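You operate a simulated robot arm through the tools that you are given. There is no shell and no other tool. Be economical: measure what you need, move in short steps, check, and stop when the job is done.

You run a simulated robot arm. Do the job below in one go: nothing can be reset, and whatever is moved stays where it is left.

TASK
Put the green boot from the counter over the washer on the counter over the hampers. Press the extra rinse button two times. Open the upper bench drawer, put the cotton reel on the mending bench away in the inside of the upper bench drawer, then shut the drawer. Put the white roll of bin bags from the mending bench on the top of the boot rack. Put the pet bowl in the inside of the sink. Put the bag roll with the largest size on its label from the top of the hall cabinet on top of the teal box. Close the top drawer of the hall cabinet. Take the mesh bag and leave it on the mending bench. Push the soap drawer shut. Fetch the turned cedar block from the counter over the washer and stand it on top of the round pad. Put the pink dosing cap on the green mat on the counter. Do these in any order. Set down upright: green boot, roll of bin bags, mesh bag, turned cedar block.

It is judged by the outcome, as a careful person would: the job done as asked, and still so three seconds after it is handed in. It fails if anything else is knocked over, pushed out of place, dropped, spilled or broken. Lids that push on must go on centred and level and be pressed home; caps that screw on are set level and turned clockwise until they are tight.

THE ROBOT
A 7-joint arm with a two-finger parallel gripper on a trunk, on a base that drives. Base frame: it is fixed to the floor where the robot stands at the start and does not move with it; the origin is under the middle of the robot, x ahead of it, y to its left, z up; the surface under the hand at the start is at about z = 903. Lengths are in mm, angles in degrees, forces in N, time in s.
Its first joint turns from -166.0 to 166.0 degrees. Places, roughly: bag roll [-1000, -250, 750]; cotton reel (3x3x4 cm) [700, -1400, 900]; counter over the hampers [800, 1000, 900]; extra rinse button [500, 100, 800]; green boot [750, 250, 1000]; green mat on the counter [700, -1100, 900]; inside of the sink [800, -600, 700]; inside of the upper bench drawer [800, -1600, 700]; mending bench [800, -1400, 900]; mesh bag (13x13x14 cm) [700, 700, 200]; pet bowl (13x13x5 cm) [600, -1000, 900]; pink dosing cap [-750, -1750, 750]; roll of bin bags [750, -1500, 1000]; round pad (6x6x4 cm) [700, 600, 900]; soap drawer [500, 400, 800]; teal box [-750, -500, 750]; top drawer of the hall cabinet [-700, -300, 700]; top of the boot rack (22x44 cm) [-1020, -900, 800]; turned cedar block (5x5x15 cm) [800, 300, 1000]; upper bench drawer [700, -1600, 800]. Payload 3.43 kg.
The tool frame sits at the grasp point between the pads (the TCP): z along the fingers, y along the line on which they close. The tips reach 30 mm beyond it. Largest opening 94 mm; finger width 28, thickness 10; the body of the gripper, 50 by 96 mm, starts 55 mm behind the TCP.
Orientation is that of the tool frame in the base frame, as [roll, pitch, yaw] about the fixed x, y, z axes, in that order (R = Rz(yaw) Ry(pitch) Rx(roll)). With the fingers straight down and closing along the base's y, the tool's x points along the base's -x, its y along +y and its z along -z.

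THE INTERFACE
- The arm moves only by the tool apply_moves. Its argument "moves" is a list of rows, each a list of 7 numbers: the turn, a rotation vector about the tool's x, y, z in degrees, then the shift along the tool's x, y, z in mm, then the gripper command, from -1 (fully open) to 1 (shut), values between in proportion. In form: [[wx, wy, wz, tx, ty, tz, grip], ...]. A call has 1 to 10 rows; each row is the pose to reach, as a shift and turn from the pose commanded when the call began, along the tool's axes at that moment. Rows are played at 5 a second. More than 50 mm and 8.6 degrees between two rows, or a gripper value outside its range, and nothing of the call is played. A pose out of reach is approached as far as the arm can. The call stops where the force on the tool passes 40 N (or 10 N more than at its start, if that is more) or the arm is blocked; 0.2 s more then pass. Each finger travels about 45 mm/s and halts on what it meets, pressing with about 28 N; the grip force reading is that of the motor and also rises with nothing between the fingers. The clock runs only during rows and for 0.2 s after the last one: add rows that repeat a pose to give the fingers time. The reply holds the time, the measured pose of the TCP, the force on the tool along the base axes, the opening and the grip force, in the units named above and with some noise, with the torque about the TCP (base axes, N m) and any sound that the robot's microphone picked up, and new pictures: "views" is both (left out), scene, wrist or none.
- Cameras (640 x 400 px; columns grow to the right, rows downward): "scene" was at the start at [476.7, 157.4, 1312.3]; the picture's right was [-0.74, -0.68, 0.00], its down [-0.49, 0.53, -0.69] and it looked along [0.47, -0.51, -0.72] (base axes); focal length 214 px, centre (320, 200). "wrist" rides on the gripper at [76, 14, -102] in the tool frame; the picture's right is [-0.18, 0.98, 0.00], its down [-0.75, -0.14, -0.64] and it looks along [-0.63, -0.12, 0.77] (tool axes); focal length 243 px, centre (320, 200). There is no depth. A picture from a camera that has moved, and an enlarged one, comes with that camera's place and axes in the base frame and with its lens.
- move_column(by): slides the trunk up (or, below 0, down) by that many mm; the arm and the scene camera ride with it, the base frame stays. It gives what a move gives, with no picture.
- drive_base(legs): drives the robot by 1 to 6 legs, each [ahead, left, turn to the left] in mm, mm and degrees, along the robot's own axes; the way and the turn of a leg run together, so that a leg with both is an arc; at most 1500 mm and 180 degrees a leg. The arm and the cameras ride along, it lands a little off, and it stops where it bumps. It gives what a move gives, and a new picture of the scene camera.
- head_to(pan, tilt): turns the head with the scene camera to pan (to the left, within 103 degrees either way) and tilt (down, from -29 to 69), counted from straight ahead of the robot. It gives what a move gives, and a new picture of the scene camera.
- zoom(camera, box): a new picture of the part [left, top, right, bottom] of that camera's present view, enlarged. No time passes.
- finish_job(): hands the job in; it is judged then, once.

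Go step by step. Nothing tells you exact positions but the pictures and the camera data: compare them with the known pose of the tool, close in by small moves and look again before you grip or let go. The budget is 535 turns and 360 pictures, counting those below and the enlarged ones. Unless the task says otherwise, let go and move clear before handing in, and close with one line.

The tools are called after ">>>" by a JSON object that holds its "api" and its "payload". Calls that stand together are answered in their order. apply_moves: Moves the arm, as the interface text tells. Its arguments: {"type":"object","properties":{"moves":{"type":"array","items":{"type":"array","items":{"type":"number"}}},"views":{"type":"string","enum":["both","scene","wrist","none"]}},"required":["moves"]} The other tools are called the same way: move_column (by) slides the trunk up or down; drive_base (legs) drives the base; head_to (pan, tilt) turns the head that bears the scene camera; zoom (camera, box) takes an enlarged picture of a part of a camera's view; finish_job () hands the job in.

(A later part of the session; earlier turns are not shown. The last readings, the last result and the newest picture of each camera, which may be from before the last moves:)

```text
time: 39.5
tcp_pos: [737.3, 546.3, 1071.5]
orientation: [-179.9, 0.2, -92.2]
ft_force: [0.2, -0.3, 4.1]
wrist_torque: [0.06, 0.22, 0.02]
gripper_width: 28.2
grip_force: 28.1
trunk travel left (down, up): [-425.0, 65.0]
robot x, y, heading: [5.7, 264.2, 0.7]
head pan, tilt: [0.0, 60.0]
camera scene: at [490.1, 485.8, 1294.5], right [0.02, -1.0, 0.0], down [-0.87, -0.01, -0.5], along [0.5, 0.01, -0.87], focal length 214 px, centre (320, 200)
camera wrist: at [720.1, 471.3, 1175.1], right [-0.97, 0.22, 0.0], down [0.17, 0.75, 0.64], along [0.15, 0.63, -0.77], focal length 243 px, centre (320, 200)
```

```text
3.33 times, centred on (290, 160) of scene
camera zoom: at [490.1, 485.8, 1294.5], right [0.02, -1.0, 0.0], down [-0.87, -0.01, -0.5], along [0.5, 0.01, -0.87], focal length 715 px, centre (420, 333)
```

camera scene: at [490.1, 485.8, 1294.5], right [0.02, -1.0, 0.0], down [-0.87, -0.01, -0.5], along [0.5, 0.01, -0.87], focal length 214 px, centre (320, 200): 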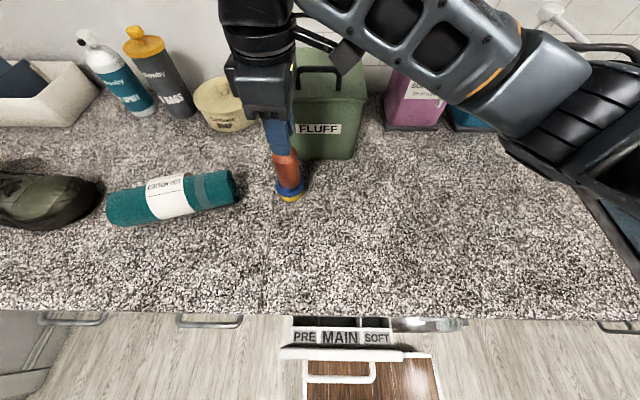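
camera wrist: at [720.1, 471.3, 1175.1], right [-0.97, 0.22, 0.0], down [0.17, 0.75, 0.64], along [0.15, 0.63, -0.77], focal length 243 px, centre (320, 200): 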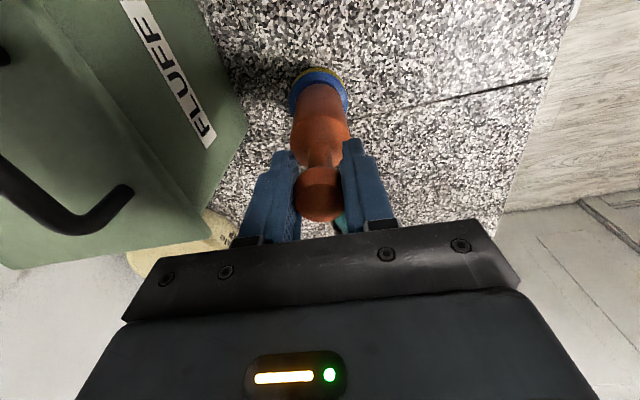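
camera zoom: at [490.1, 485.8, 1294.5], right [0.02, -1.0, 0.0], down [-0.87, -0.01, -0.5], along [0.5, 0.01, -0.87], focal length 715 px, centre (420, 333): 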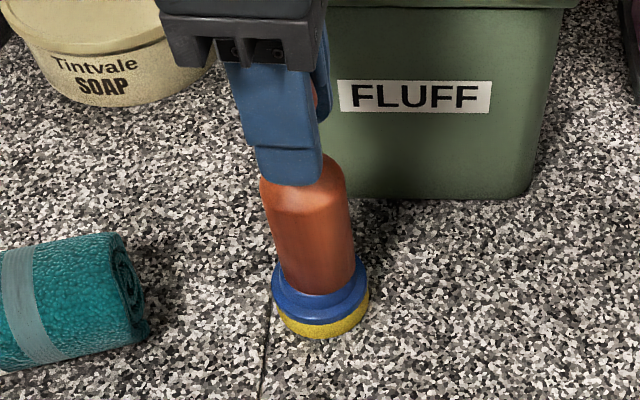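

Contact made, centred. Releasing slowly.

>>> {"api": "apply_moves", "payload": {"moves": [[0, 0, 0, 0, 0, 0.5, 0.6], [0, 0, 0, 0, 0, 0.5, 0.3], [0, 0, 0, 0, 0, 0.5, 0], [0, 0, 0, 0, 0, 0.5, -0.5], [0, 0, 0, 0, 0, 0, -0.5]], "views": "none"}}

>>> {"api": "apply_moves", "payload": {"moves": [[0, 0, 0, 0, 0, -30, -0.5], [0, 0, 0, 0, 0, -70, -0.5], [0, 0, 0, 0, 0, -115, -0.5]]}}

```text
time: 40.8
tcp_pos: [737.4, 546.2, 1071.1]
orientation: [-179.9, 0.2, -92.3]
ft_force: [-0.6, 0.4, -0.4]
wrist_torque: [0.03, 0.02, 0.04]
gripper_width: 70.7
grip_force: 0.1
trunk travel left (down, up): [-425.0, 65.0]
robot x, y, heading: [7.2, 260.5, 1.0]
head pan, tilt: [0.0, 60.0]
```

```text
time: 41.5
tcp_pos: [737.1, 544.9, 1183.9]
orientation: [-179.9, 0.1, -92.2]
ft_force: [1.0, -0.9, -0.6]
wrist_torque: [0.0, 0.02, 0.0]
gripper_width: 70.5
grip_force: 0.0
trunk travel left (down, up): [-425.0, 65.0]
robot x, y, heading: [1.2, 260.9, 0.9]
head pan, tilt: [0.0, 60.0]
camera scene: at [490.4, 485.9, 1294.1], right [0.02, -1.0, 0.0], down [-0.87, -0.01, -0.5], along [0.5, 0.01, -0.87], focal length 214 px, centre (320, 200)
camera wrist: at [720.3, 470.9, 1286.6], right [-0.97, 0.22, 0.0], down [0.17, 0.75, 0.64], along [0.15, 0.63, -0.77], focal length 243 px, centre (320, 200)
```

scene: 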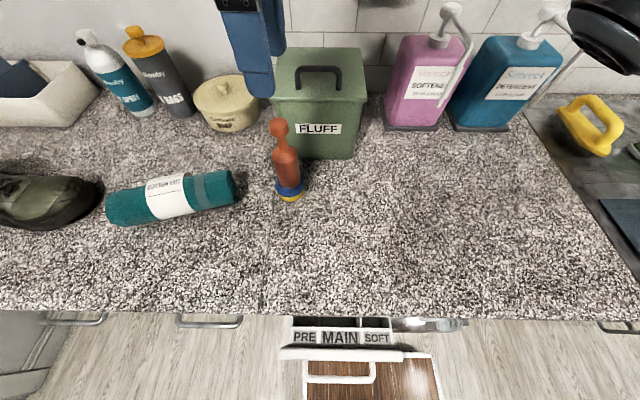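
wrist: 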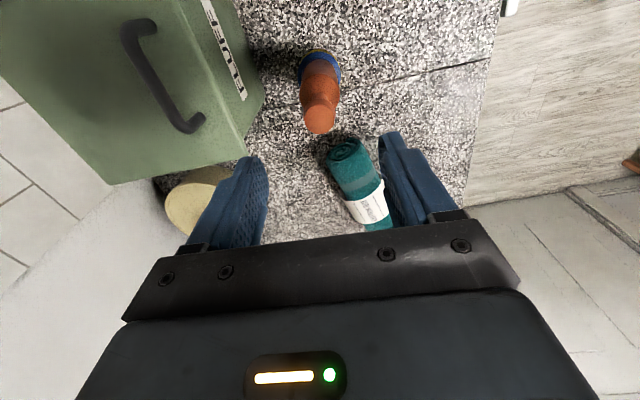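

Block stands on the pad. Now backing up to view the washer front, soap drawer and below.

>>> {"api": "drive_base", "payload": {"legs": [[-350, 0, -1]]}}

>>> {"api": "head_to", "payload": {"pan": 0, "tilt": 45}}

>>> {"api": "head_to", "payload": {"pan": 100, "tilt": 35}}

```text
time: 43.8
tcp_pos: [388.8, 528.7, 1182.7]
orientation: [-179.9, 0.1, -93.4]
ft_force: [1.2, 0.0, 0.8]
wrist_torque: [0.02, -0.01, 0.02]
gripper_width: 70.5
grip_force: 0.1
trunk travel left (down, up): [-425.0, 65.0]
robot x, y, heading: [-349.9, 257.4, -0.3]
head pan, tilt: [0.0, 60.0]
camera scene: at [140.2, 473.9, 1294.3], right [0.0, -1.0, 0.0], down [-0.87, 0.0, -0.5], along [0.5, 0.0, -0.87], focal length 214 px, centre (320, 200)
```

scene: 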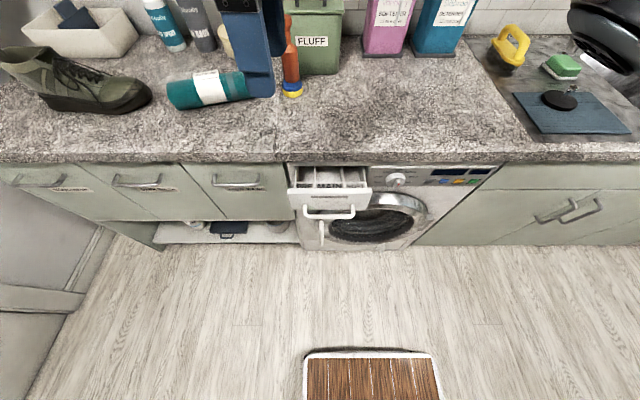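

```text
time: 44.6
tcp_pos: [388.8, 527.4, 1183.9]
orientation: [-179.8, 0.1, -93.5]
ft_force: [-1.0, -1.2, -0.7]
wrist_torque: [0.03, -0.01, 0.01]
gripper_width: 70.5
grip_force: 0.1
trunk travel left (down, up): [-425.0, 65.0]
robot x, y, heading: [-348.9, 258.7, -0.2]
head pan, tilt: [0.0, 45.0]
camera scene: at [154.7, 473.9, 1313.7], right [0.0, -1.0, 0.0], down [-0.71, 0.0, -0.71], along [0.71, 0.0, -0.71], focal length 214 px, centre (320, 200)
```

scene: 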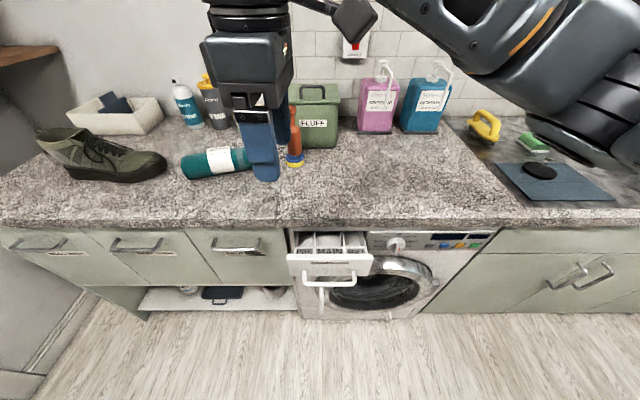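

```text
time: 46.4
tcp_pos: [388.3, 527.8, 1184.0]
orientation: [-179.8, 0.0, -93.5]
ft_force: [-0.2, 0.2, -0.4]
wrist_torque: [-0.04, -0.02, 0.03]
gripper_width: 70.7
grip_force: 0.1
trunk travel left (down, up): [-425.0, 65.0]
robot x, y, heading: [-345.4, 257.7, -0.4]
head pan, tilt: [100.0, 35.0]
camera scene: at [58.6, 561.0, 1328.6], right [0.99, 0.17, 0.0], down [0.1, -0.57, -0.82], along [-0.14, 0.81, -0.57], focal length 214 px, centre (320, 200)
```

scene: 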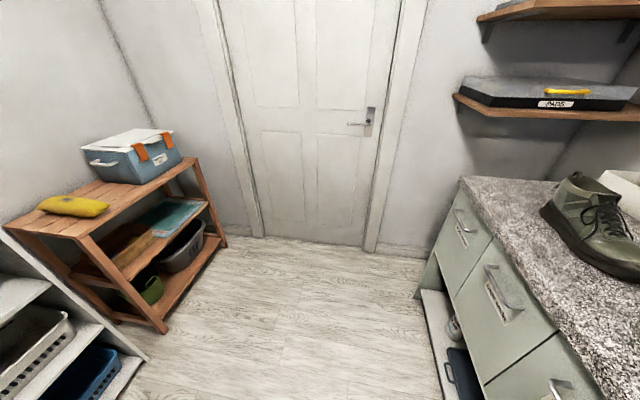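

>>> {"api": "head_to", "payload": {"pan": 0, "tilt": 45}}

>>> {"api": "zoom", "payload": {"camera": "scene", "box": [270, 220, 510, 320]}}

>>> {"api": "zoom", "payload": {"camera": "scene", "box": [130, 250, 310, 330]}}

```text
time: 48.1
tcp_pos: [387.0, 529.2, 1181.7]
orientation: [-179.8, 0.1, -93.4]
ft_force: [0.0, 0.6, 0.1]
wrist_torque: [0.02, 0.0, -0.04]
gripper_width: 70.7
grip_force: 0.0
trunk travel left (down, up): [-425.0, 65.0]
robot x, y, heading: [-346.8, 255.0, -0.2]
head pan, tilt: [0.0, 45.0]
camera scene: at [154.8, 473.9, 1313.8], right [0.0, -1.0, 0.0], down [-0.71, 0.0, -0.71], along [0.71, 0.0, -0.71], focal length 214 px, centre (320, 200)
```

scene: 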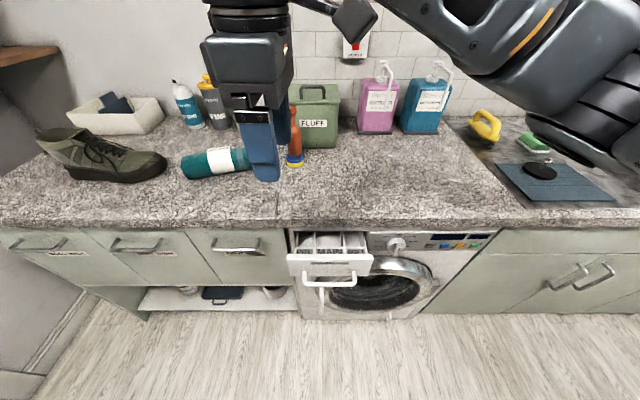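

```text
2.67 times, centred on (390, 270) of scene
camera zoom: at [154.8, 473.9, 1313.8], right [0.0, -1.0, 0.0], down [-0.71, 0.0, -0.71], along [0.71, 0.0, -0.71], focal length 572 px, centre (133, 13)
```

zoom: 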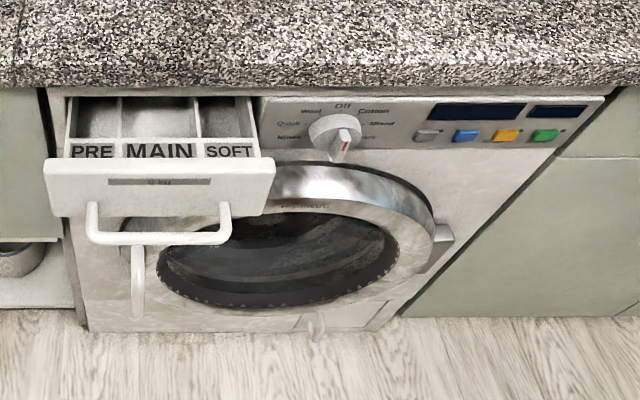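

```text
3.56 times, centred on (220, 290) of scene
camera zoom: at [154.8, 473.9, 1313.8], right [0.0, -1.0, 0.0], down [-0.71, 0.0, -0.71], along [0.71, 0.0, -0.71], focal length 763 px, centre (676, -120)
```

zoom: 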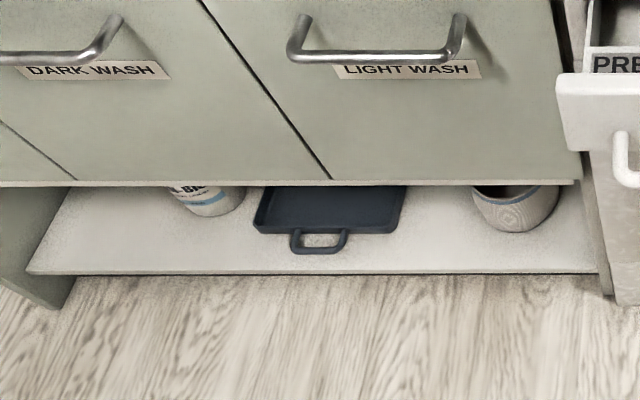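

>>> {"api": "apply_moves", "payload": {"moves": [[0, 0, 8.6, 30, 2, 0, -0.5], [0, 0, 17.2, 60, 4, 0, 0], [0, 0, 25.8, 90, 6, 0, 0.5], [0, 0, 34.4, 120, 9, 0, 1], [0, 0, 43, 150, 11, 0, 1], [0, 0, 51.6, 180, 13, 0, 1], [0, 0, 60.2, 210, 15, 0, 1], [0, 0, 68.8, 240, 17, 0, 1], [0, 0, 77.4, 270, 20, 0, 1], [0, 0, 86, 300, 22, 0, 1]], "views": "none"}}

>>> {"api": "apply_moves", "payload": {"moves": [[0, -8.5, 0, 0, 0, 20, 1], [0, -17, 0, 0, 0, 40, 1], [0, -25.5, 0, 0, 0, 60, 1], [0, -34, 0, 0, 0, 80, 1], [0, -42.5, 0, 0, 0, 100, 1], [0, -51, 0, 0, 0, 120, 1], [0, -59.5, 0, 0, 0, 140, 1], [0, -68, 0, 0, 0, 160, 1], [0, -76.5, 0, 0, 0, 180, 1], [0, -85, 0, 0, 0, 200, 1]]}}

```text
time: 50.3
tcp_pos: [349.2, 231.3, 1183.4]
orientation: [180.0, 0.2, -179.5]
ft_force: [0.6, -0.2, -0.6]
wrist_torque: [-0.04, 0.0, 0.04]
gripper_width: 0.0
grip_force: 27.7
trunk travel left (down, up): [-425.0, 65.0]
robot x, y, heading: [-353.2, 259.2, -0.0]
head pan, tilt: [0.0, 45.0]
```

```text
time: 52.5
tcp_pos: [349.2, 230.3, 982.4]
orientation: [178.7, 85.2, 179.5]
ft_force: [0.7, -0.2, 0.7]
wrist_torque: [0.0, 0.03, 0.03]
gripper_width: 0.0
grip_force: 28.5
out of reach, approached as far as the arm can: row 4, 5, 6, 7
trunk travel left (down, up): [-425.0, 65.0]
robot x, y, heading: [-345.6, 262.0, -0.2]
head pan, tilt: [0.0, 45.0]
camera scene: at [154.8, 473.6, 1313.9], right [0.0, -1.0, 0.0], down [-0.71, 0.0, -0.71], along [0.71, 0.0, -0.71], focal length 214 px, centre (320, 200)
camera wrist: at [240.6, 245.4, 916.4], right [0.0, 0.98, 0.19], down [-0.57, -0.15, 0.8], along [0.82, -0.11, 0.56], focal length 243 px, centre (320, 200)
```

scene: 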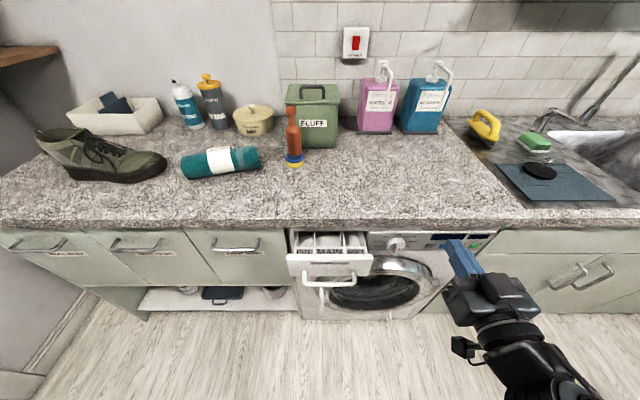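
wrist: 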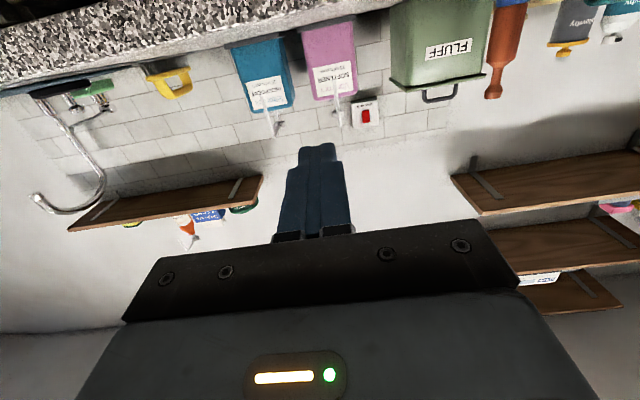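

>>> {"api": "move_column", "payload": {"by": -200}}

>>> {"api": "apply_moves", "payload": {"moves": [[0, 0, 0, 0, -45, 0, 1], [0, 0, 0, 0, -90, 0, 1], [0, 0, 0, 0, -130, 0, 1]]}}

>>> {"api": "zoom", "payload": {"camera": "scene", "box": [360, 160, 520, 260]}}

```text
time: 54.7
tcp_pos: [348.1, 229.3, 783.8]
orientation: [179.5, 85.2, -179.9]
ft_force: [0.2, 0.1, 0.4]
wrist_torque: [-0.01, 0.01, 0.02]
gripper_width: 0.0
grip_force: 28.0
trunk travel left (down, up): [-225.0, 265.0]
robot x, y, heading: [-350.4, 260.7, -0.0]
head pan, tilt: [0.0, 45.0]
```

```text
time: 55.7
tcp_pos: [364.5, 127.4, 789.4]
orientation: [166.6, 85.9, 170.4]
ft_force: [0.1, -1.6, -0.9]
wrist_torque: [-0.01, -0.04, 0.06]
gripper_width: 0.0
grip_force: 27.9
trunk travel left (down, up): [-225.0, 265.0]
robot x, y, heading: [-348.3, 257.1, -0.4]
head pan, tilt: [0.0, 45.0]
stopped in row 3: the arm was blocked; the commanded pose is now the measured one
camera scene: at [157.1, 473.1, 1113.7], right [0.0, -1.0, 0.0], down [-0.71, 0.0, -0.71], along [0.71, 0.0, -0.71], focal length 214 px, centre (320, 200)
camera wrist: at [256.9, 136.8, 720.8], right [-0.05, 0.98, 0.2], down [-0.58, -0.19, 0.79], along [0.82, -0.07, 0.57], focal length 243 px, centre (320, 200)
```

scene: 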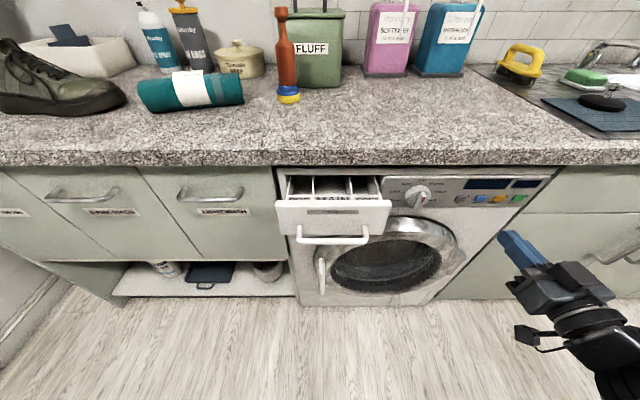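
wrist: 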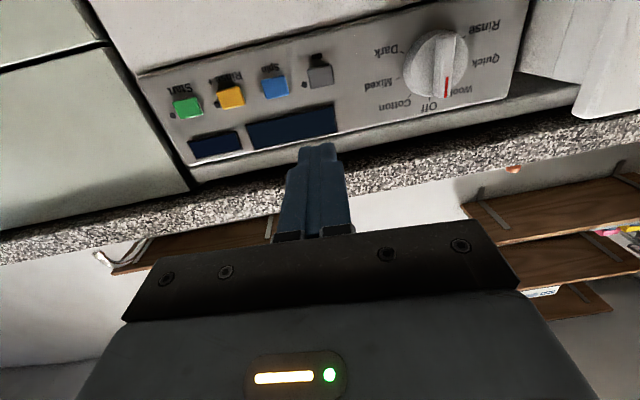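

```text
4.00 times, centred on (440, 210) of scene
camera zoom: at [157.1, 473.1, 1113.7], right [0.0, -1.0, 0.0], down [-0.71, 0.0, -0.71], along [0.71, 0.0, -0.71], focal length 858 px, centre (-160, 160)
```

zoom: 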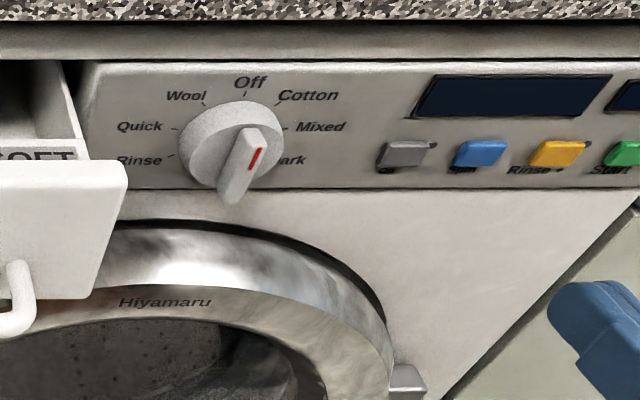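

The yellow button is "Rinse+" at about [518, 53, 760]. I'll shift the hand and base so the button is straight ahead.

>>> {"api": "apply_moves", "payload": {"moves": [[0, 0, 0, 0, 40, 0, 1], [0, 0, 0, 0, 70, 0, 1]], "views": "none"}}

>>> {"api": "drive_base", "payload": {"legs": [[0, -150, 0]]}}

>>> {"api": "apply_moves", "payload": {"moves": [[0, 0, 0, 0, 0, 0, 1]], "views": "wrist"}}

```text
time: 56.3
tcp_pos: [357.8, 193.3, 789.7]
orientation: [172.4, 85.7, 175.7]
ft_force: [0.8, 0.0, 0.0]
wrist_torque: [0.02, 0.0, 0.03]
gripper_width: 0.0
grip_force: 28.0
trunk travel left (down, up): [-225.0, 265.0]
robot x, y, heading: [-348.9, 258.7, -0.0]
head pan, tilt: [0.0, 45.0]
```

```text
time: 57.4
tcp_pos: [344.1, 122.5, 790.3]
orientation: [169.9, 85.9, 171.2]
ft_force: [1.0, -1.1, -0.4]
wrist_torque: [0.0, 0.02, 0.0]
gripper_width: 0.0
grip_force: 27.7
trunk travel left (down, up): [-225.0, 265.0]
robot x, y, heading: [-360.7, 216.5, -2.4]
head pan, tilt: [0.0, 45.0]
stopped in leg 1: the robot was blocked; the commanded pose is now the measured one
camera scene: at [151.4, 409.4, 1113.8], right [-0.04, -1.0, 0.0], down [-0.71, 0.03, -0.71], along [0.71, -0.03, -0.71], focal length 214 px, centre (320, 200)
```

scene: 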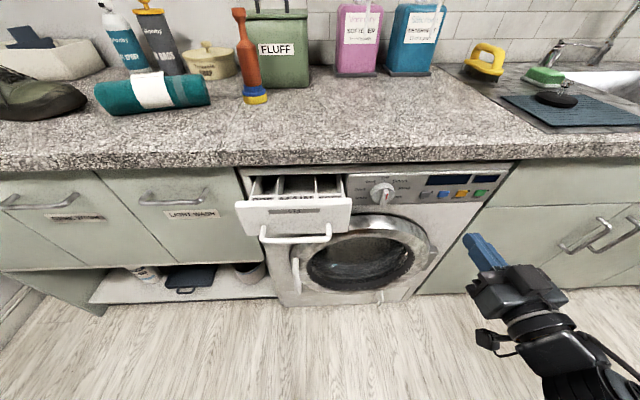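

```text
time: 57.8
tcp_pos: [343.6, 124.4, 788.5]
orientation: [170.0, 85.9, 171.2]
ft_force: [0.9, -1.2, -0.1]
wrist_torque: [0.03, 0.01, -0.02]
gripper_width: 0.0
grip_force: 28.0
trunk travel left (down, up): [-225.0, 265.0]
robot x, y, heading: [-364.2, 215.6, -2.3]
head pan, tilt: [0.0, 45.0]
camera wrist: at [236.1, 137.3, 722.0], right [-0.01, 0.98, 0.2], down [-0.58, -0.17, 0.8], along [0.81, -0.11, 0.57], focal length 243 px, centre (320, 200)
```

wrist: 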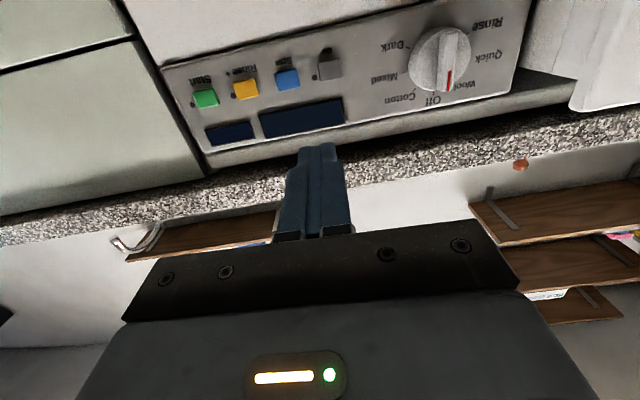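

Something on the right blocked us; I look there before moving more.

>>> {"api": "head_to", "payload": {"pan": -90, "tilt": 40}}

```text
time: 59.4
tcp_pos: [342.4, 123.3, 789.1]
orientation: [169.9, 85.9, 171.3]
ft_force: [-0.5, -0.2, 0.7]
wrist_torque: [-0.01, -0.01, -0.01]
gripper_width: 0.0
grip_force: 27.5
trunk travel left (down, up): [-225.0, 265.0]
robot x, y, heading: [-358.1, 216.6, -2.4]
head pan, tilt: [-90.0, 40.0]
camera scene: at [66.6, 328.0, 1121.1], right [-1.0, 0.04, 0.0], down [0.03, 0.64, -0.77], along [-0.03, -0.77, -0.64], focal length 214 px, centre (320, 200)
```

scene: 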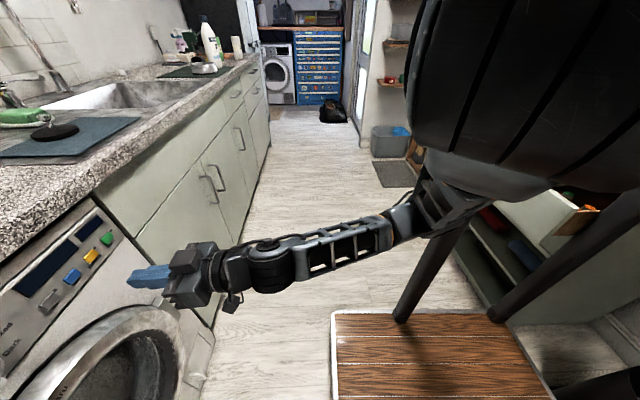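

>>> {"api": "apply_moves", "payload": {"moves": [[0, 0, 0, 0, 0, -40, 1], [0, 0, 0, 0, 0, -80, 1]], "views": "none"}}

>>> {"api": "drive_base", "payload": {"legs": [[180, 0, 2.4], [0, -135, 0]]}}

```text
time: 60.2
tcp_pos: [311.5, 146.6, 804.7]
orientation: [116.8, 86.2, 119.6]
ft_force: [-0.1, -0.1, -0.8]
wrist_torque: [-0.03, -0.02, 0.02]
gripper_width: 0.0
grip_force: 28.0
out of reach, approached as far as the arm can: row 2
trunk travel left (down, up): [-225.0, 265.0]
robot x, y, heading: [-359.0, 216.5, -2.3]
head pan, tilt: [-90.0, 40.0]
stopped in row 2: the arm was blocked; the commanded pose is now the measured one
```

```text
time: 60.9
tcp_pos: [313.9, 148.5, 806.7]
orientation: [112.8, 86.1, 116.1]
ft_force: [0.8, 0.7, -0.9]
wrist_torque: [-0.01, -0.03, 0.02]
gripper_width: 0.0
grip_force: 27.1
trunk travel left (down, up): [-225.0, 265.0]
robot x, y, heading: [-356.9, 214.9, -2.3]
head pan, tilt: [-90.0, 40.0]
stopped in leg 1: the robot was blocked; the commanded pose is now the measured one
camera scene: at [71.3, 328.7, 1121.0], right [-1.0, 0.04, 0.0], down [0.03, 0.64, -0.77], along [-0.03, -0.77, -0.64], focal length 214 px, centre (320, 200)
```

scene: 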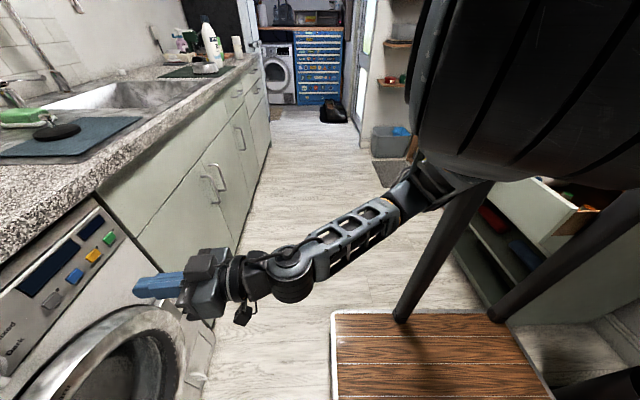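

The elbow seems caught behind/inside the open cabinet drawer; I'll raise the column to free it.

>>> {"api": "move_column", "payload": {"by": 60}}

>>> {"api": "head_to", "payload": {"pan": -103, "tilt": 50}}

```text
time: 61.9
tcp_pos: [313.6, 147.9, 865.9]
orientation: [113.7, 86.3, 116.8]
ft_force: [-0.4, 1.0, -0.4]
wrist_torque: [0.01, 0.05, -0.02]
gripper_width: 0.0
grip_force: 28.1
trunk travel left (down, up): [-285.0, 205.0]
robot x, y, heading: [-352.9, 214.3, -2.5]
head pan, tilt: [-90.0, 40.0]
```

```text
time: 62.7
tcp_pos: [314.1, 148.4, 863.9]
orientation: [114.2, 86.2, 117.4]
ft_force: [-0.4, -0.3, -0.3]
wrist_torque: [0.01, 0.04, -0.01]
gripper_width: 0.0
grip_force: 27.9
trunk travel left (down, up): [-285.0, 205.0]
robot x, y, heading: [-356.0, 214.7, -2.5]
head pan, tilt: [-103.0, 50.0]
camera scene: at [55.1, 339.2, 1166.6], right [-0.96, 0.27, 0.0], down [0.2, 0.74, -0.64], along [-0.17, -0.62, -0.77], focal length 214 px, centre (320, 200)
```

scene: 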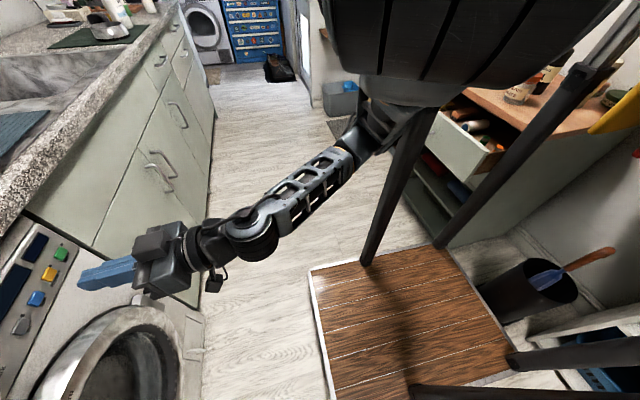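

>>> {"api": "drive_base", "payload": {"legs": [[80, 0, 0]]}}

```text
time: 63.4
tcp_pos: [323.9, 149.5, 865.3]
orientation: [111.4, 86.2, 114.6]
ft_force: [0.5, -0.1, -0.2]
wrist_torque: [0.05, -0.02, -0.03]
gripper_width: 0.0
grip_force: 27.9
trunk travel left (down, up): [-285.0, 205.0]
robot x, y, heading: [-348.2, 211.7, -2.4]
head pan, tilt: [-103.0, 50.0]
stopped in leg 1: the robot was blocked; the commanded pose is now the measured one
camera scene: at [64.2, 339.0, 1166.8], right [-0.96, 0.27, 0.0], down [0.2, 0.74, -0.64], along [-0.17, -0.62, -0.77], focal length 214 px, centre (320, 200)
```

scene: 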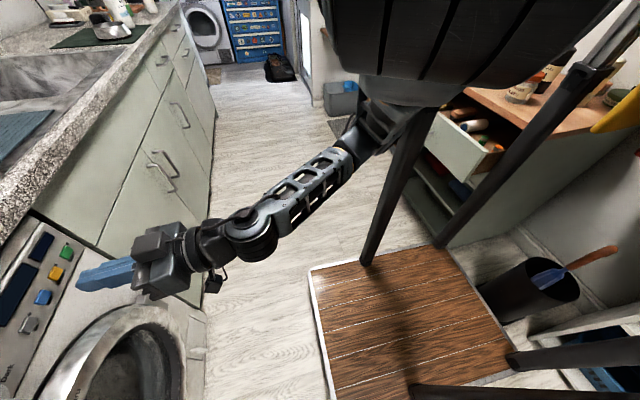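

>>> {"api": "apply_moves", "payload": {"moves": [[0, 0, 0, 0, 15, 20, 1], [0, 0, 0, 0, 30, 40, 1], [0, 0, 0, 0, 50, 50, 1]], "views": "none"}}

>>> {"api": "drive_base", "payload": {"legs": [[50, 0, 0]]}}

```text
time: 64.2
tcp_pos: [370.3, 199.9, 867.1]
orientation: [111.8, 86.2, 115.2]
ft_force: [0.7, -0.3, -0.1]
wrist_torque: [-0.02, -0.02, 0.02]
gripper_width: 0.0
grip_force: 28.2
trunk travel left (down, up): [-285.0, 205.0]
robot x, y, heading: [-349.9, 213.9, -2.5]
head pan, tilt: [-103.0, 50.0]
```

```text
time: 65.0
tcp_pos: [380.6, 200.4, 867.3]
orientation: [112.1, 86.2, 115.3]
ft_force: [-0.9, 0.9, -0.2]
wrist_torque: [0.01, 0.01, -0.02]
gripper_width: 0.3
grip_force: 28.1
trunk travel left (down, up): [-285.0, 205.0]
robot x, y, heading: [-334.0, 212.1, -2.3]
head pan, tilt: [-103.0, 50.0]
stopped in leg 1: the robot was blocked; the commanded pose is now the measured one
camera scene: at [73.8, 338.8, 1166.9], right [-0.96, 0.27, 0.0], down [0.2, 0.74, -0.64], along [-0.17, -0.62, -0.77], focal length 214 px, centre (320, 200)
```

scene: 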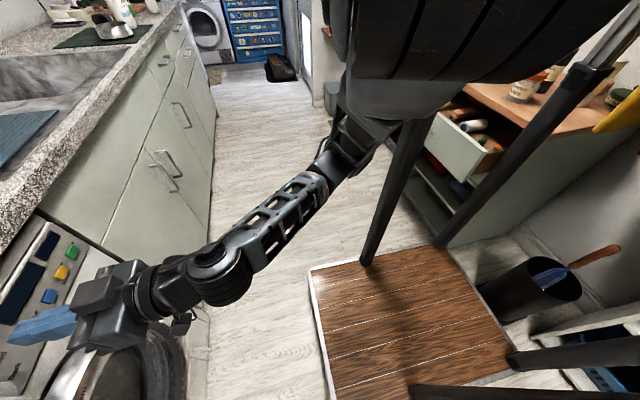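

>>> {"api": "drive_base", "payload": {"legs": [[0, 60, 0]]}}

>>> {"api": "head_to", "payload": {"pan": -60, "tilt": 69}}

```text
time: 66.0
tcp_pos: [382.5, 263.2, 867.4]
orientation: [111.9, 86.2, 115.3]
ft_force: [0.0, 0.3, 0.7]
wrist_torque: [0.0, -0.01, -0.05]
gripper_width: 0.1
grip_force: 28.4
trunk travel left (down, up): [-285.0, 205.0]
robot x, y, heading: [-333.1, 278.2, -2.5]
head pan, tilt: [-103.0, 50.0]
camera scene: at [76.4, 401.0, 1166.9], right [-0.96, 0.27, 0.0], down [0.2, 0.74, -0.64], along [-0.17, -0.62, -0.77], focal length 214 px, centre (320, 200)
```

scene: 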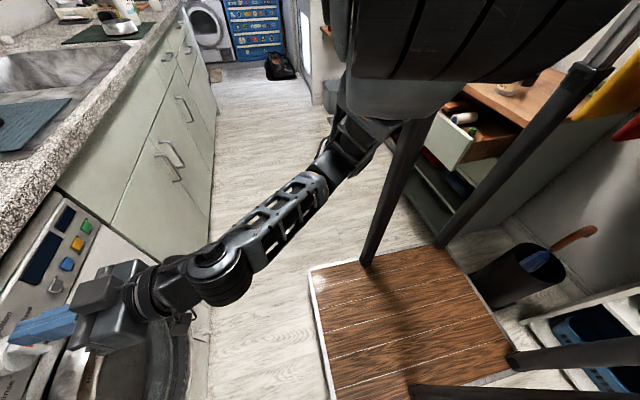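

```text
time: 67.1
tcp_pos: [383.4, 263.2, 868.3]
orientation: [112.0, 86.3, 115.1]
ft_force: [-0.8, 0.5, 0.2]
wrist_torque: [-0.02, -0.02, 0.02]
gripper_width: 0.0
grip_force: 28.1
trunk travel left (down, up): [-285.0, 205.0]
robot x, y, heading: [-334.1, 275.7, -2.1]
head pan, tilt: [-60.0, 68.8]
camera scene: at [122.7, 425.6, 1145.0], right [-0.89, -0.46, 0.0], down [-0.43, 0.83, -0.36], along [0.17, -0.32, -0.93], focal length 214 px, centre (320, 200)
```

scene: 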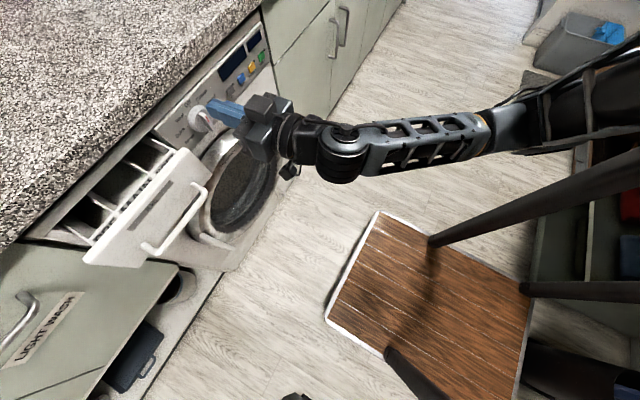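

>>> {"api": "apply_moves", "payload": {"moves": [[0, 0, 0, 0, 0, -40, 1]], "views": "none"}}

>>> {"api": "drive_base", "payload": {"legs": [[90, 0, 2.2]]}}

>>> {"api": "drive_base", "payload": {"legs": [[0, -195, 0]]}}

```text
time: 67.5
tcp_pos: [342.1, 260.8, 869.8]
orientation: [110.5, 86.3, 114.0]
ft_force: [-1.1, 1.1, 0.6]
wrist_torque: [0.01, 0.02, -0.05]
gripper_width: 0.3
grip_force: 28.0
trunk travel left (down, up): [-285.0, 205.0]
robot x, y, heading: [-331.7, 275.5, -2.3]
head pan, tilt: [-60.0, 68.8]
```

```text
time: 68.6
tcp_pos: [433.0, 282.7, 870.8]
orientation: [111.2, 86.3, 116.5]
ft_force: [0.8, -0.2, -0.3]
wrist_torque: [0.02, 0.03, -0.01]
gripper_width: 0.3
grip_force: 28.1
trunk travel left (down, up): [-285.0, 205.0]
robot x, y, heading: [-244.8, 271.3, -0.4]
head pan, tilt: [-60.0, 68.8]
camera scene: at [207.6, 440.1, 1144.9], right [-0.87, -0.5, 0.0], down [-0.46, 0.81, -0.36], along [0.18, -0.31, -0.93], focal length 214 px, centre (320, 200)
```

scene: 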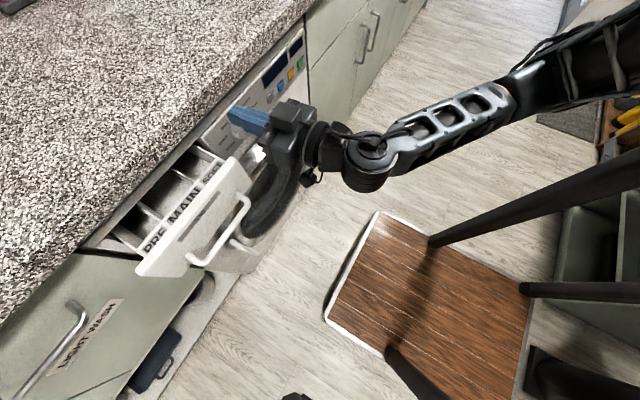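

```text
time: 69.6
tcp_pos: [425.8, 231.2, 869.6]
orientation: [110.8, 86.3, 114.9]
ft_force: [0.3, -0.3, 0.1]
wrist_torque: [0.01, 0.0, -0.01]
gripper_width: 0.2
grip_force: 27.6
trunk travel left (down, up): [-285.0, 205.0]
robot x, y, heading: [-247.1, 235.9, -1.9]
head pan, tilt: [-60.0, 68.8]
stopped in leg 1: the robot was blocked; the commanded pose is now the measured one
camera scene: at [205.3, 393.7, 1144.9], right [-0.88, -0.47, 0.0], down [-0.44, 0.82, -0.36], along [0.17, -0.32, -0.93], focal length 214 px, centre (320, 200)
```

scene: 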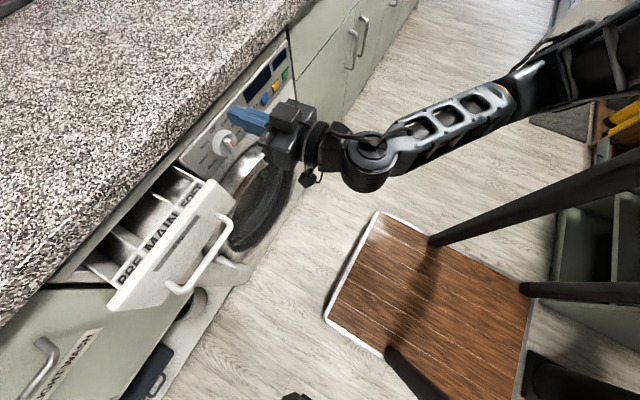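

>>> {"api": "head_to", "payload": {"pan": -103, "tilt": 30}}

>>> {"api": "head_to", "payload": {"pan": -103, "tilt": 69}}

```text
time: 70.7
tcp_pos: [426.6, 230.8, 868.9]
orientation: [111.1, 86.2, 115.3]
ft_force: [0.0, 0.0, 0.5]
wrist_torque: [-0.04, -0.04, 0.01]
gripper_width: 0.0
grip_force: 28.3
trunk travel left (down, up): [-285.0, 205.0]
robot x, y, heading: [-253.7, 239.1, -1.6]
head pan, tilt: [-103.0, 30.0]
camera scene: at [155.9, 355.4, 1196.3], right [-0.97, 0.25, 0.0], down [0.13, 0.48, -0.87], along [-0.22, -0.84, -0.5], focal length 214 px, centre (320, 200)
```

scene: 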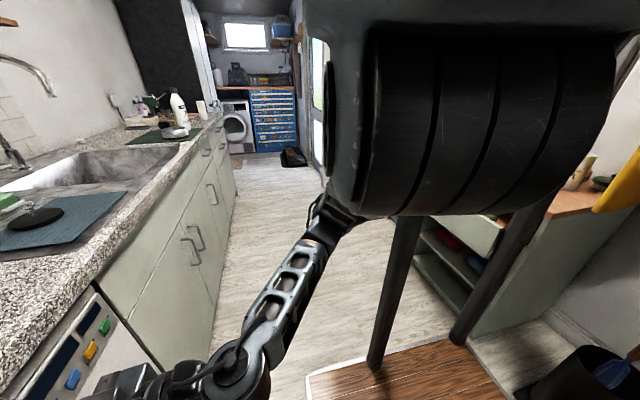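

```text
time: 71.7
tcp_pos: [427.5, 231.8, 871.0]
orientation: [111.2, 86.3, 115.1]
ft_force: [0.8, 1.1, 1.1]
wrist_torque: [0.01, 0.02, 0.01]
gripper_width: 0.0
grip_force: 28.0
trunk travel left (down, up): [-285.0, 205.0]
robot x, y, heading: [-247.9, 240.3, -1.8]
head pan, tilt: [-103.0, 68.8]
camera scene: at [164.5, 388.7, 1145.0], right [-0.97, 0.25, 0.0], down [0.24, 0.9, -0.36], along [-0.09, -0.35, -0.93], focal length 214 px, centre (320, 200)
```

scene: 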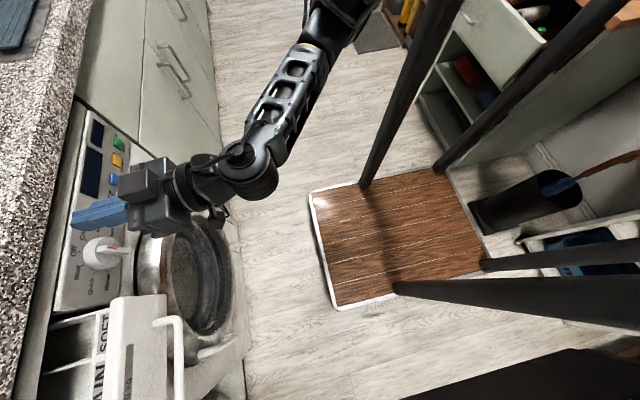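

The base corner was against the cabinet. I'll stay to the left and turn right 14° so the hand points at the button.

>>> {"api": "drive_base", "payload": {"legs": [[25, 20, -13.5]]}}

>>> {"api": "apply_moves", "payload": {"moves": [[0, 0, 0, 0, 0, 0, 1]], "views": "wrist"}}

```text
time: 73.0
tcp_pos: [434.4, 88.7, 869.8]
orientation: [111.1, 86.3, 101.6]
ft_force: [-0.2, -0.7, 0.7]
wrist_torque: [0.03, 0.04, -0.05]
gripper_width: 0.0
grip_force: 27.9
trunk travel left (down, up): [-285.0, 205.0]
robot x, y, heading: [-220.2, 254.9, -15.1]
head pan, tilt: [-103.0, 68.8]
camera scene: at [216.0, 303.6, 1144.9], right [-0.88, 0.47, 0.0], down [0.44, 0.82, -0.36], along [-0.17, -0.32, -0.93], focal length 214 px, centre (320, 200)
```

scene: 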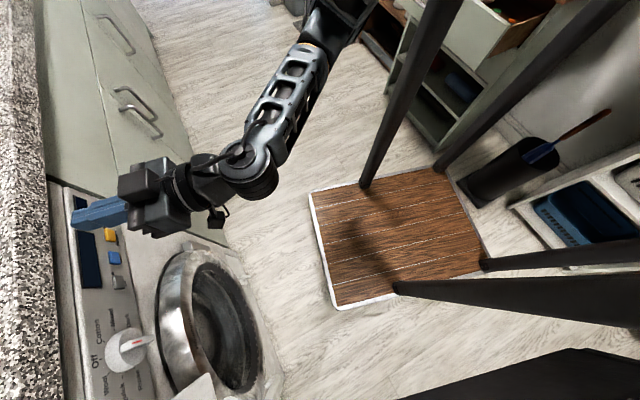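

```text
time: 73.4
tcp_pos: [434.9, 88.1, 870.6]
orientation: [110.8, 86.3, 101.4]
ft_force: [-0.2, 0.8, -0.4]
wrist_torque: [-0.01, 0.03, 0.01]
gripper_width: 0.2
grip_force: 28.0
trunk travel left (down, up): [-285.0, 205.0]
robot x, y, heading: [-223.8, 254.0, -15.2]
head pan, tilt: [-103.0, 68.8]
camera wrist: at [335.2, 126.3, 797.4], right [0.16, 0.96, 0.24], down [-0.65, -0.08, 0.76], along [0.74, -0.28, 0.6], focal length 243 px, centre (320, 200)
```

wrist: 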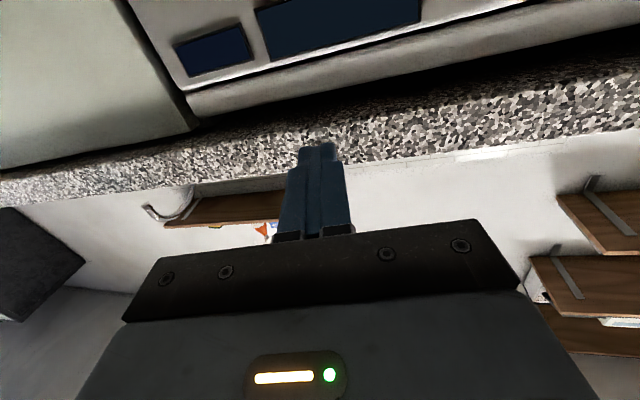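

>>> {"api": "move_column", "payload": {"by": -108}}

>>> {"api": "apply_moves", "payload": {"moves": [[0, 0, 0, 0, -10, 0, 1], [0, 0, 0, 0, -22, 8, 1]], "views": "wrist"}}

>>> {"api": "head_to", "payload": {"pan": -20, "tilt": 45}}

```text
time: 74.8
tcp_pos: [434.7, 87.5, 761.0]
orientation: [111.0, 86.4, 101.6]
ft_force: [-1.3, 0.6, -0.4]
wrist_torque: [0.01, 0.03, -0.02]
gripper_width: 0.0
grip_force: 28.0
trunk travel left (down, up): [-177.0, 313.0]
robot x, y, heading: [-219.0, 255.9, -15.0]
head pan, tilt: [-103.0, 68.8]
```

```text
time: 75.4
tcp_pos: [438.4, 66.8, 758.7]
orientation: [110.9, 86.2, 101.4]
ft_force: [-0.4, 0.5, -0.3]
wrist_torque: [0.02, 0.01, 0.01]
gripper_width: 0.3
grip_force: 27.7
trunk travel left (down, up): [-177.0, 313.0]
robot x, y, heading: [-222.8, 256.4, -15.1]
head pan, tilt: [-103.0, 68.8]
camera wrist: at [339.0, 102.9, 687.0], right [0.16, 0.96, 0.24], down [-0.65, -0.08, 0.76], along [0.74, -0.28, 0.6], focal length 243 px, centre (320, 200)
```

wrist: 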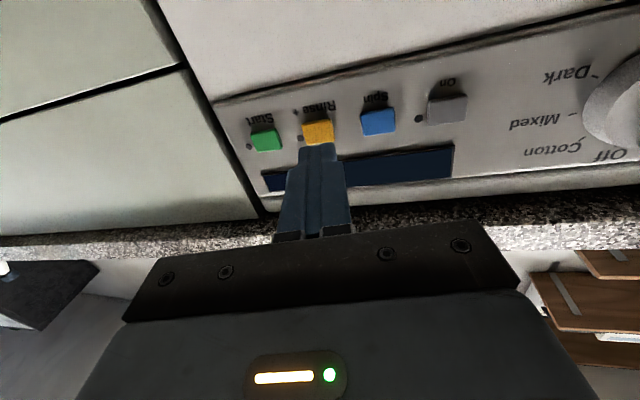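

```text
time: 76.9
tcp_pos: [438.0, 65.9, 759.0]
orientation: [111.1, 86.4, 101.6]
ft_force: [0.7, 0.4, 0.1]
wrist_torque: [-0.04, 0.0, 0.0]
gripper_width: 0.0
grip_force: 27.9
trunk travel left (down, up): [-177.0, 313.0]
robot x, y, heading: [-224.9, 254.6, -15.4]
head pan, tilt: [-20.0, 45.0]
camera scene: at [308.8, 306.0, 1065.8], right [-0.58, -0.82, 0.0], down [-0.58, 0.41, -0.71], along [0.58, -0.41, -0.71], focal length 214 px, centre (320, 200)
```

scene: 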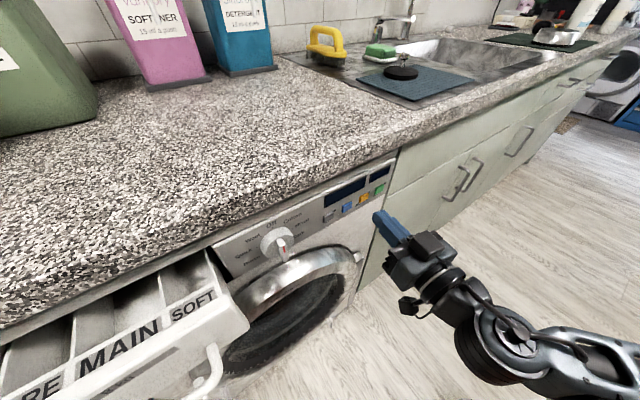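

>>> {"api": "apply_moves", "payload": {"moves": [[0, 0, 0, -3, -1, 25, 1], [0, 0, 0, -3, -2, 40, 1], [0, 0, 0, -3, -2, 46, 1]], "views": "wrist"}}

>>> {"api": "zoom", "payload": {"camera": "scene", "box": [300, 150, 440, 250]}}

```text
time: 77.7
tcp_pos: [482.3, 57.6, 761.0]
orientation: [111.1, 86.3, 101.7]
ft_force: [-5.7, 0.5, 2.6]
wrist_torque: [-0.01, -0.15, 0.07]
gripper_width: 0.0
grip_force: 28.0
trunk travel left (down, up): [-177.0, 313.0]
robot x, y, heading: [-222.3, 256.0, -15.2]
head pan, tilt: [-20.0, 45.0]
heard: click
camera wrist: at [384.0, 94.4, 689.3], right [0.16, 0.96, 0.24], down [-0.65, -0.08, 0.76], along [0.74, -0.28, 0.6], focal length 243 px, centre (320, 200)
```

wrist: 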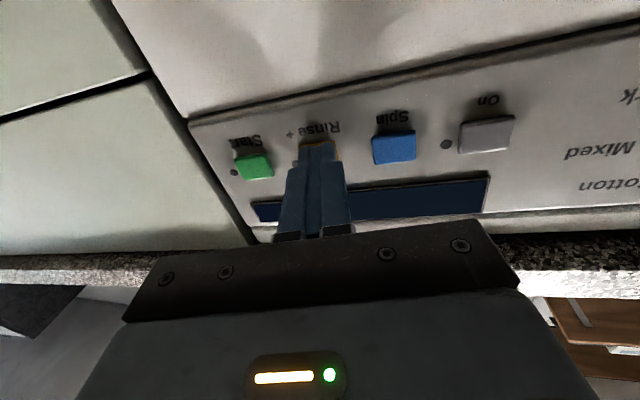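

```text
4.00 times, centred on (370, 200) of scene
camera zoom: at [308.7, 306.0, 1065.9], right [-0.58, -0.82, 0.0], down [-0.58, 0.41, -0.71], along [0.58, -0.41, -0.71], focal length 858 px, centre (120, 200)
```

zoom: 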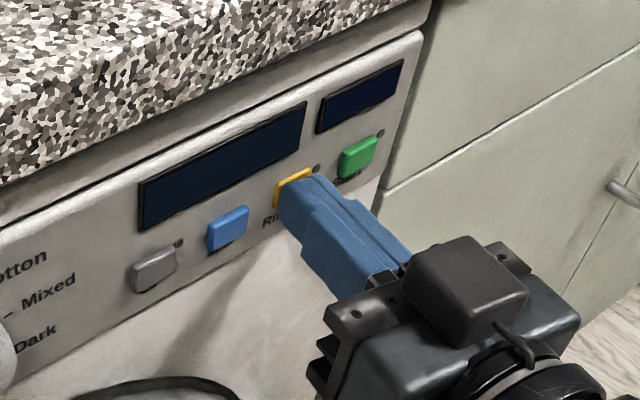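

One click heard. Retract and press a second time.

>>> {"api": "apply_moves", "payload": {"moves": [[0, 0, 0, 0, 0, -15, 1], [0, 0, 0, 0, 0, -25, 1], [0, 0, 0, 0, 0, -25, 1]], "views": "none"}}

>>> {"api": "apply_moves", "payload": {"moves": [[0, 0, 0, 0, 0, 10, 1], [0, 0, 0, 0, 0, 19, 1], [0, 0, 0, 0, 0, 25, 1]], "views": "none"}}

>>> {"api": "apply_moves", "payload": {"moves": [[0, 0, 0, 0, 0, -20, 1], [0, 0, 0, 0, 0, -60, 1]], "views": "wrist"}}

```text
time: 78.5
tcp_pos: [458.5, 59.9, 762.2]
orientation: [110.9, 86.3, 101.5]
ft_force: [0.8, 1.1, 0.6]
wrist_torque: [-0.01, -0.04, -0.03]
gripper_width: 0.2
grip_force: 28.3
trunk travel left (down, up): [-177.0, 313.0]
robot x, y, heading: [-222.8, 255.0, -15.0]
head pan, tilt: [-20.0, 45.0]
```

```text
time: 79.3
tcp_pos: [483.3, 55.6, 760.7]
orientation: [111.4, 86.4, 101.9]
ft_force: [-6.1, 1.7, 0.7]
wrist_torque: [-0.03, -0.05, 0.08]
gripper_width: 0.0
grip_force: 27.8
trunk travel left (down, up): [-177.0, 313.0]
robot x, y, heading: [-222.1, 252.4, -15.2]
head pan, tilt: [-20.0, 45.0]
heard: click
```

```text
time: 79.9
tcp_pos: [423.5, 67.5, 763.4]
orientation: [110.8, 86.3, 101.6]
ft_force: [0.4, 0.1, -0.1]
wrist_torque: [-0.03, -0.01, 0.01]
gripper_width: 0.1
grip_force: 28.6
trunk travel left (down, up): [-177.0, 313.0]
robot x, y, heading: [-219.1, 253.4, -15.2]
head pan, tilt: [-20.0, 45.0]
camera wrist: at [324.6, 103.9, 690.9], right [0.16, 0.96, 0.24], down [-0.65, -0.08, 0.76], along [0.74, -0.28, 0.6], focal length 243 px, centre (320, 200)
```

wrist: 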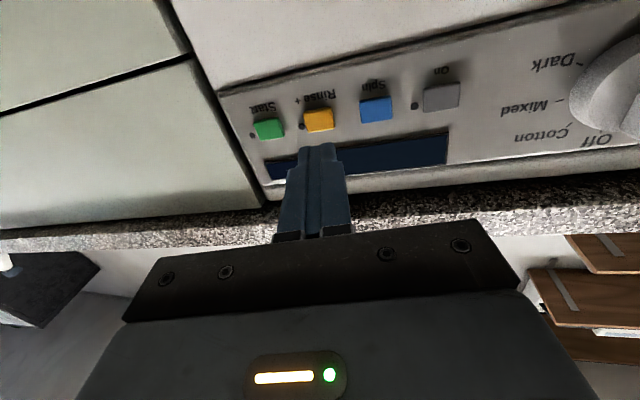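

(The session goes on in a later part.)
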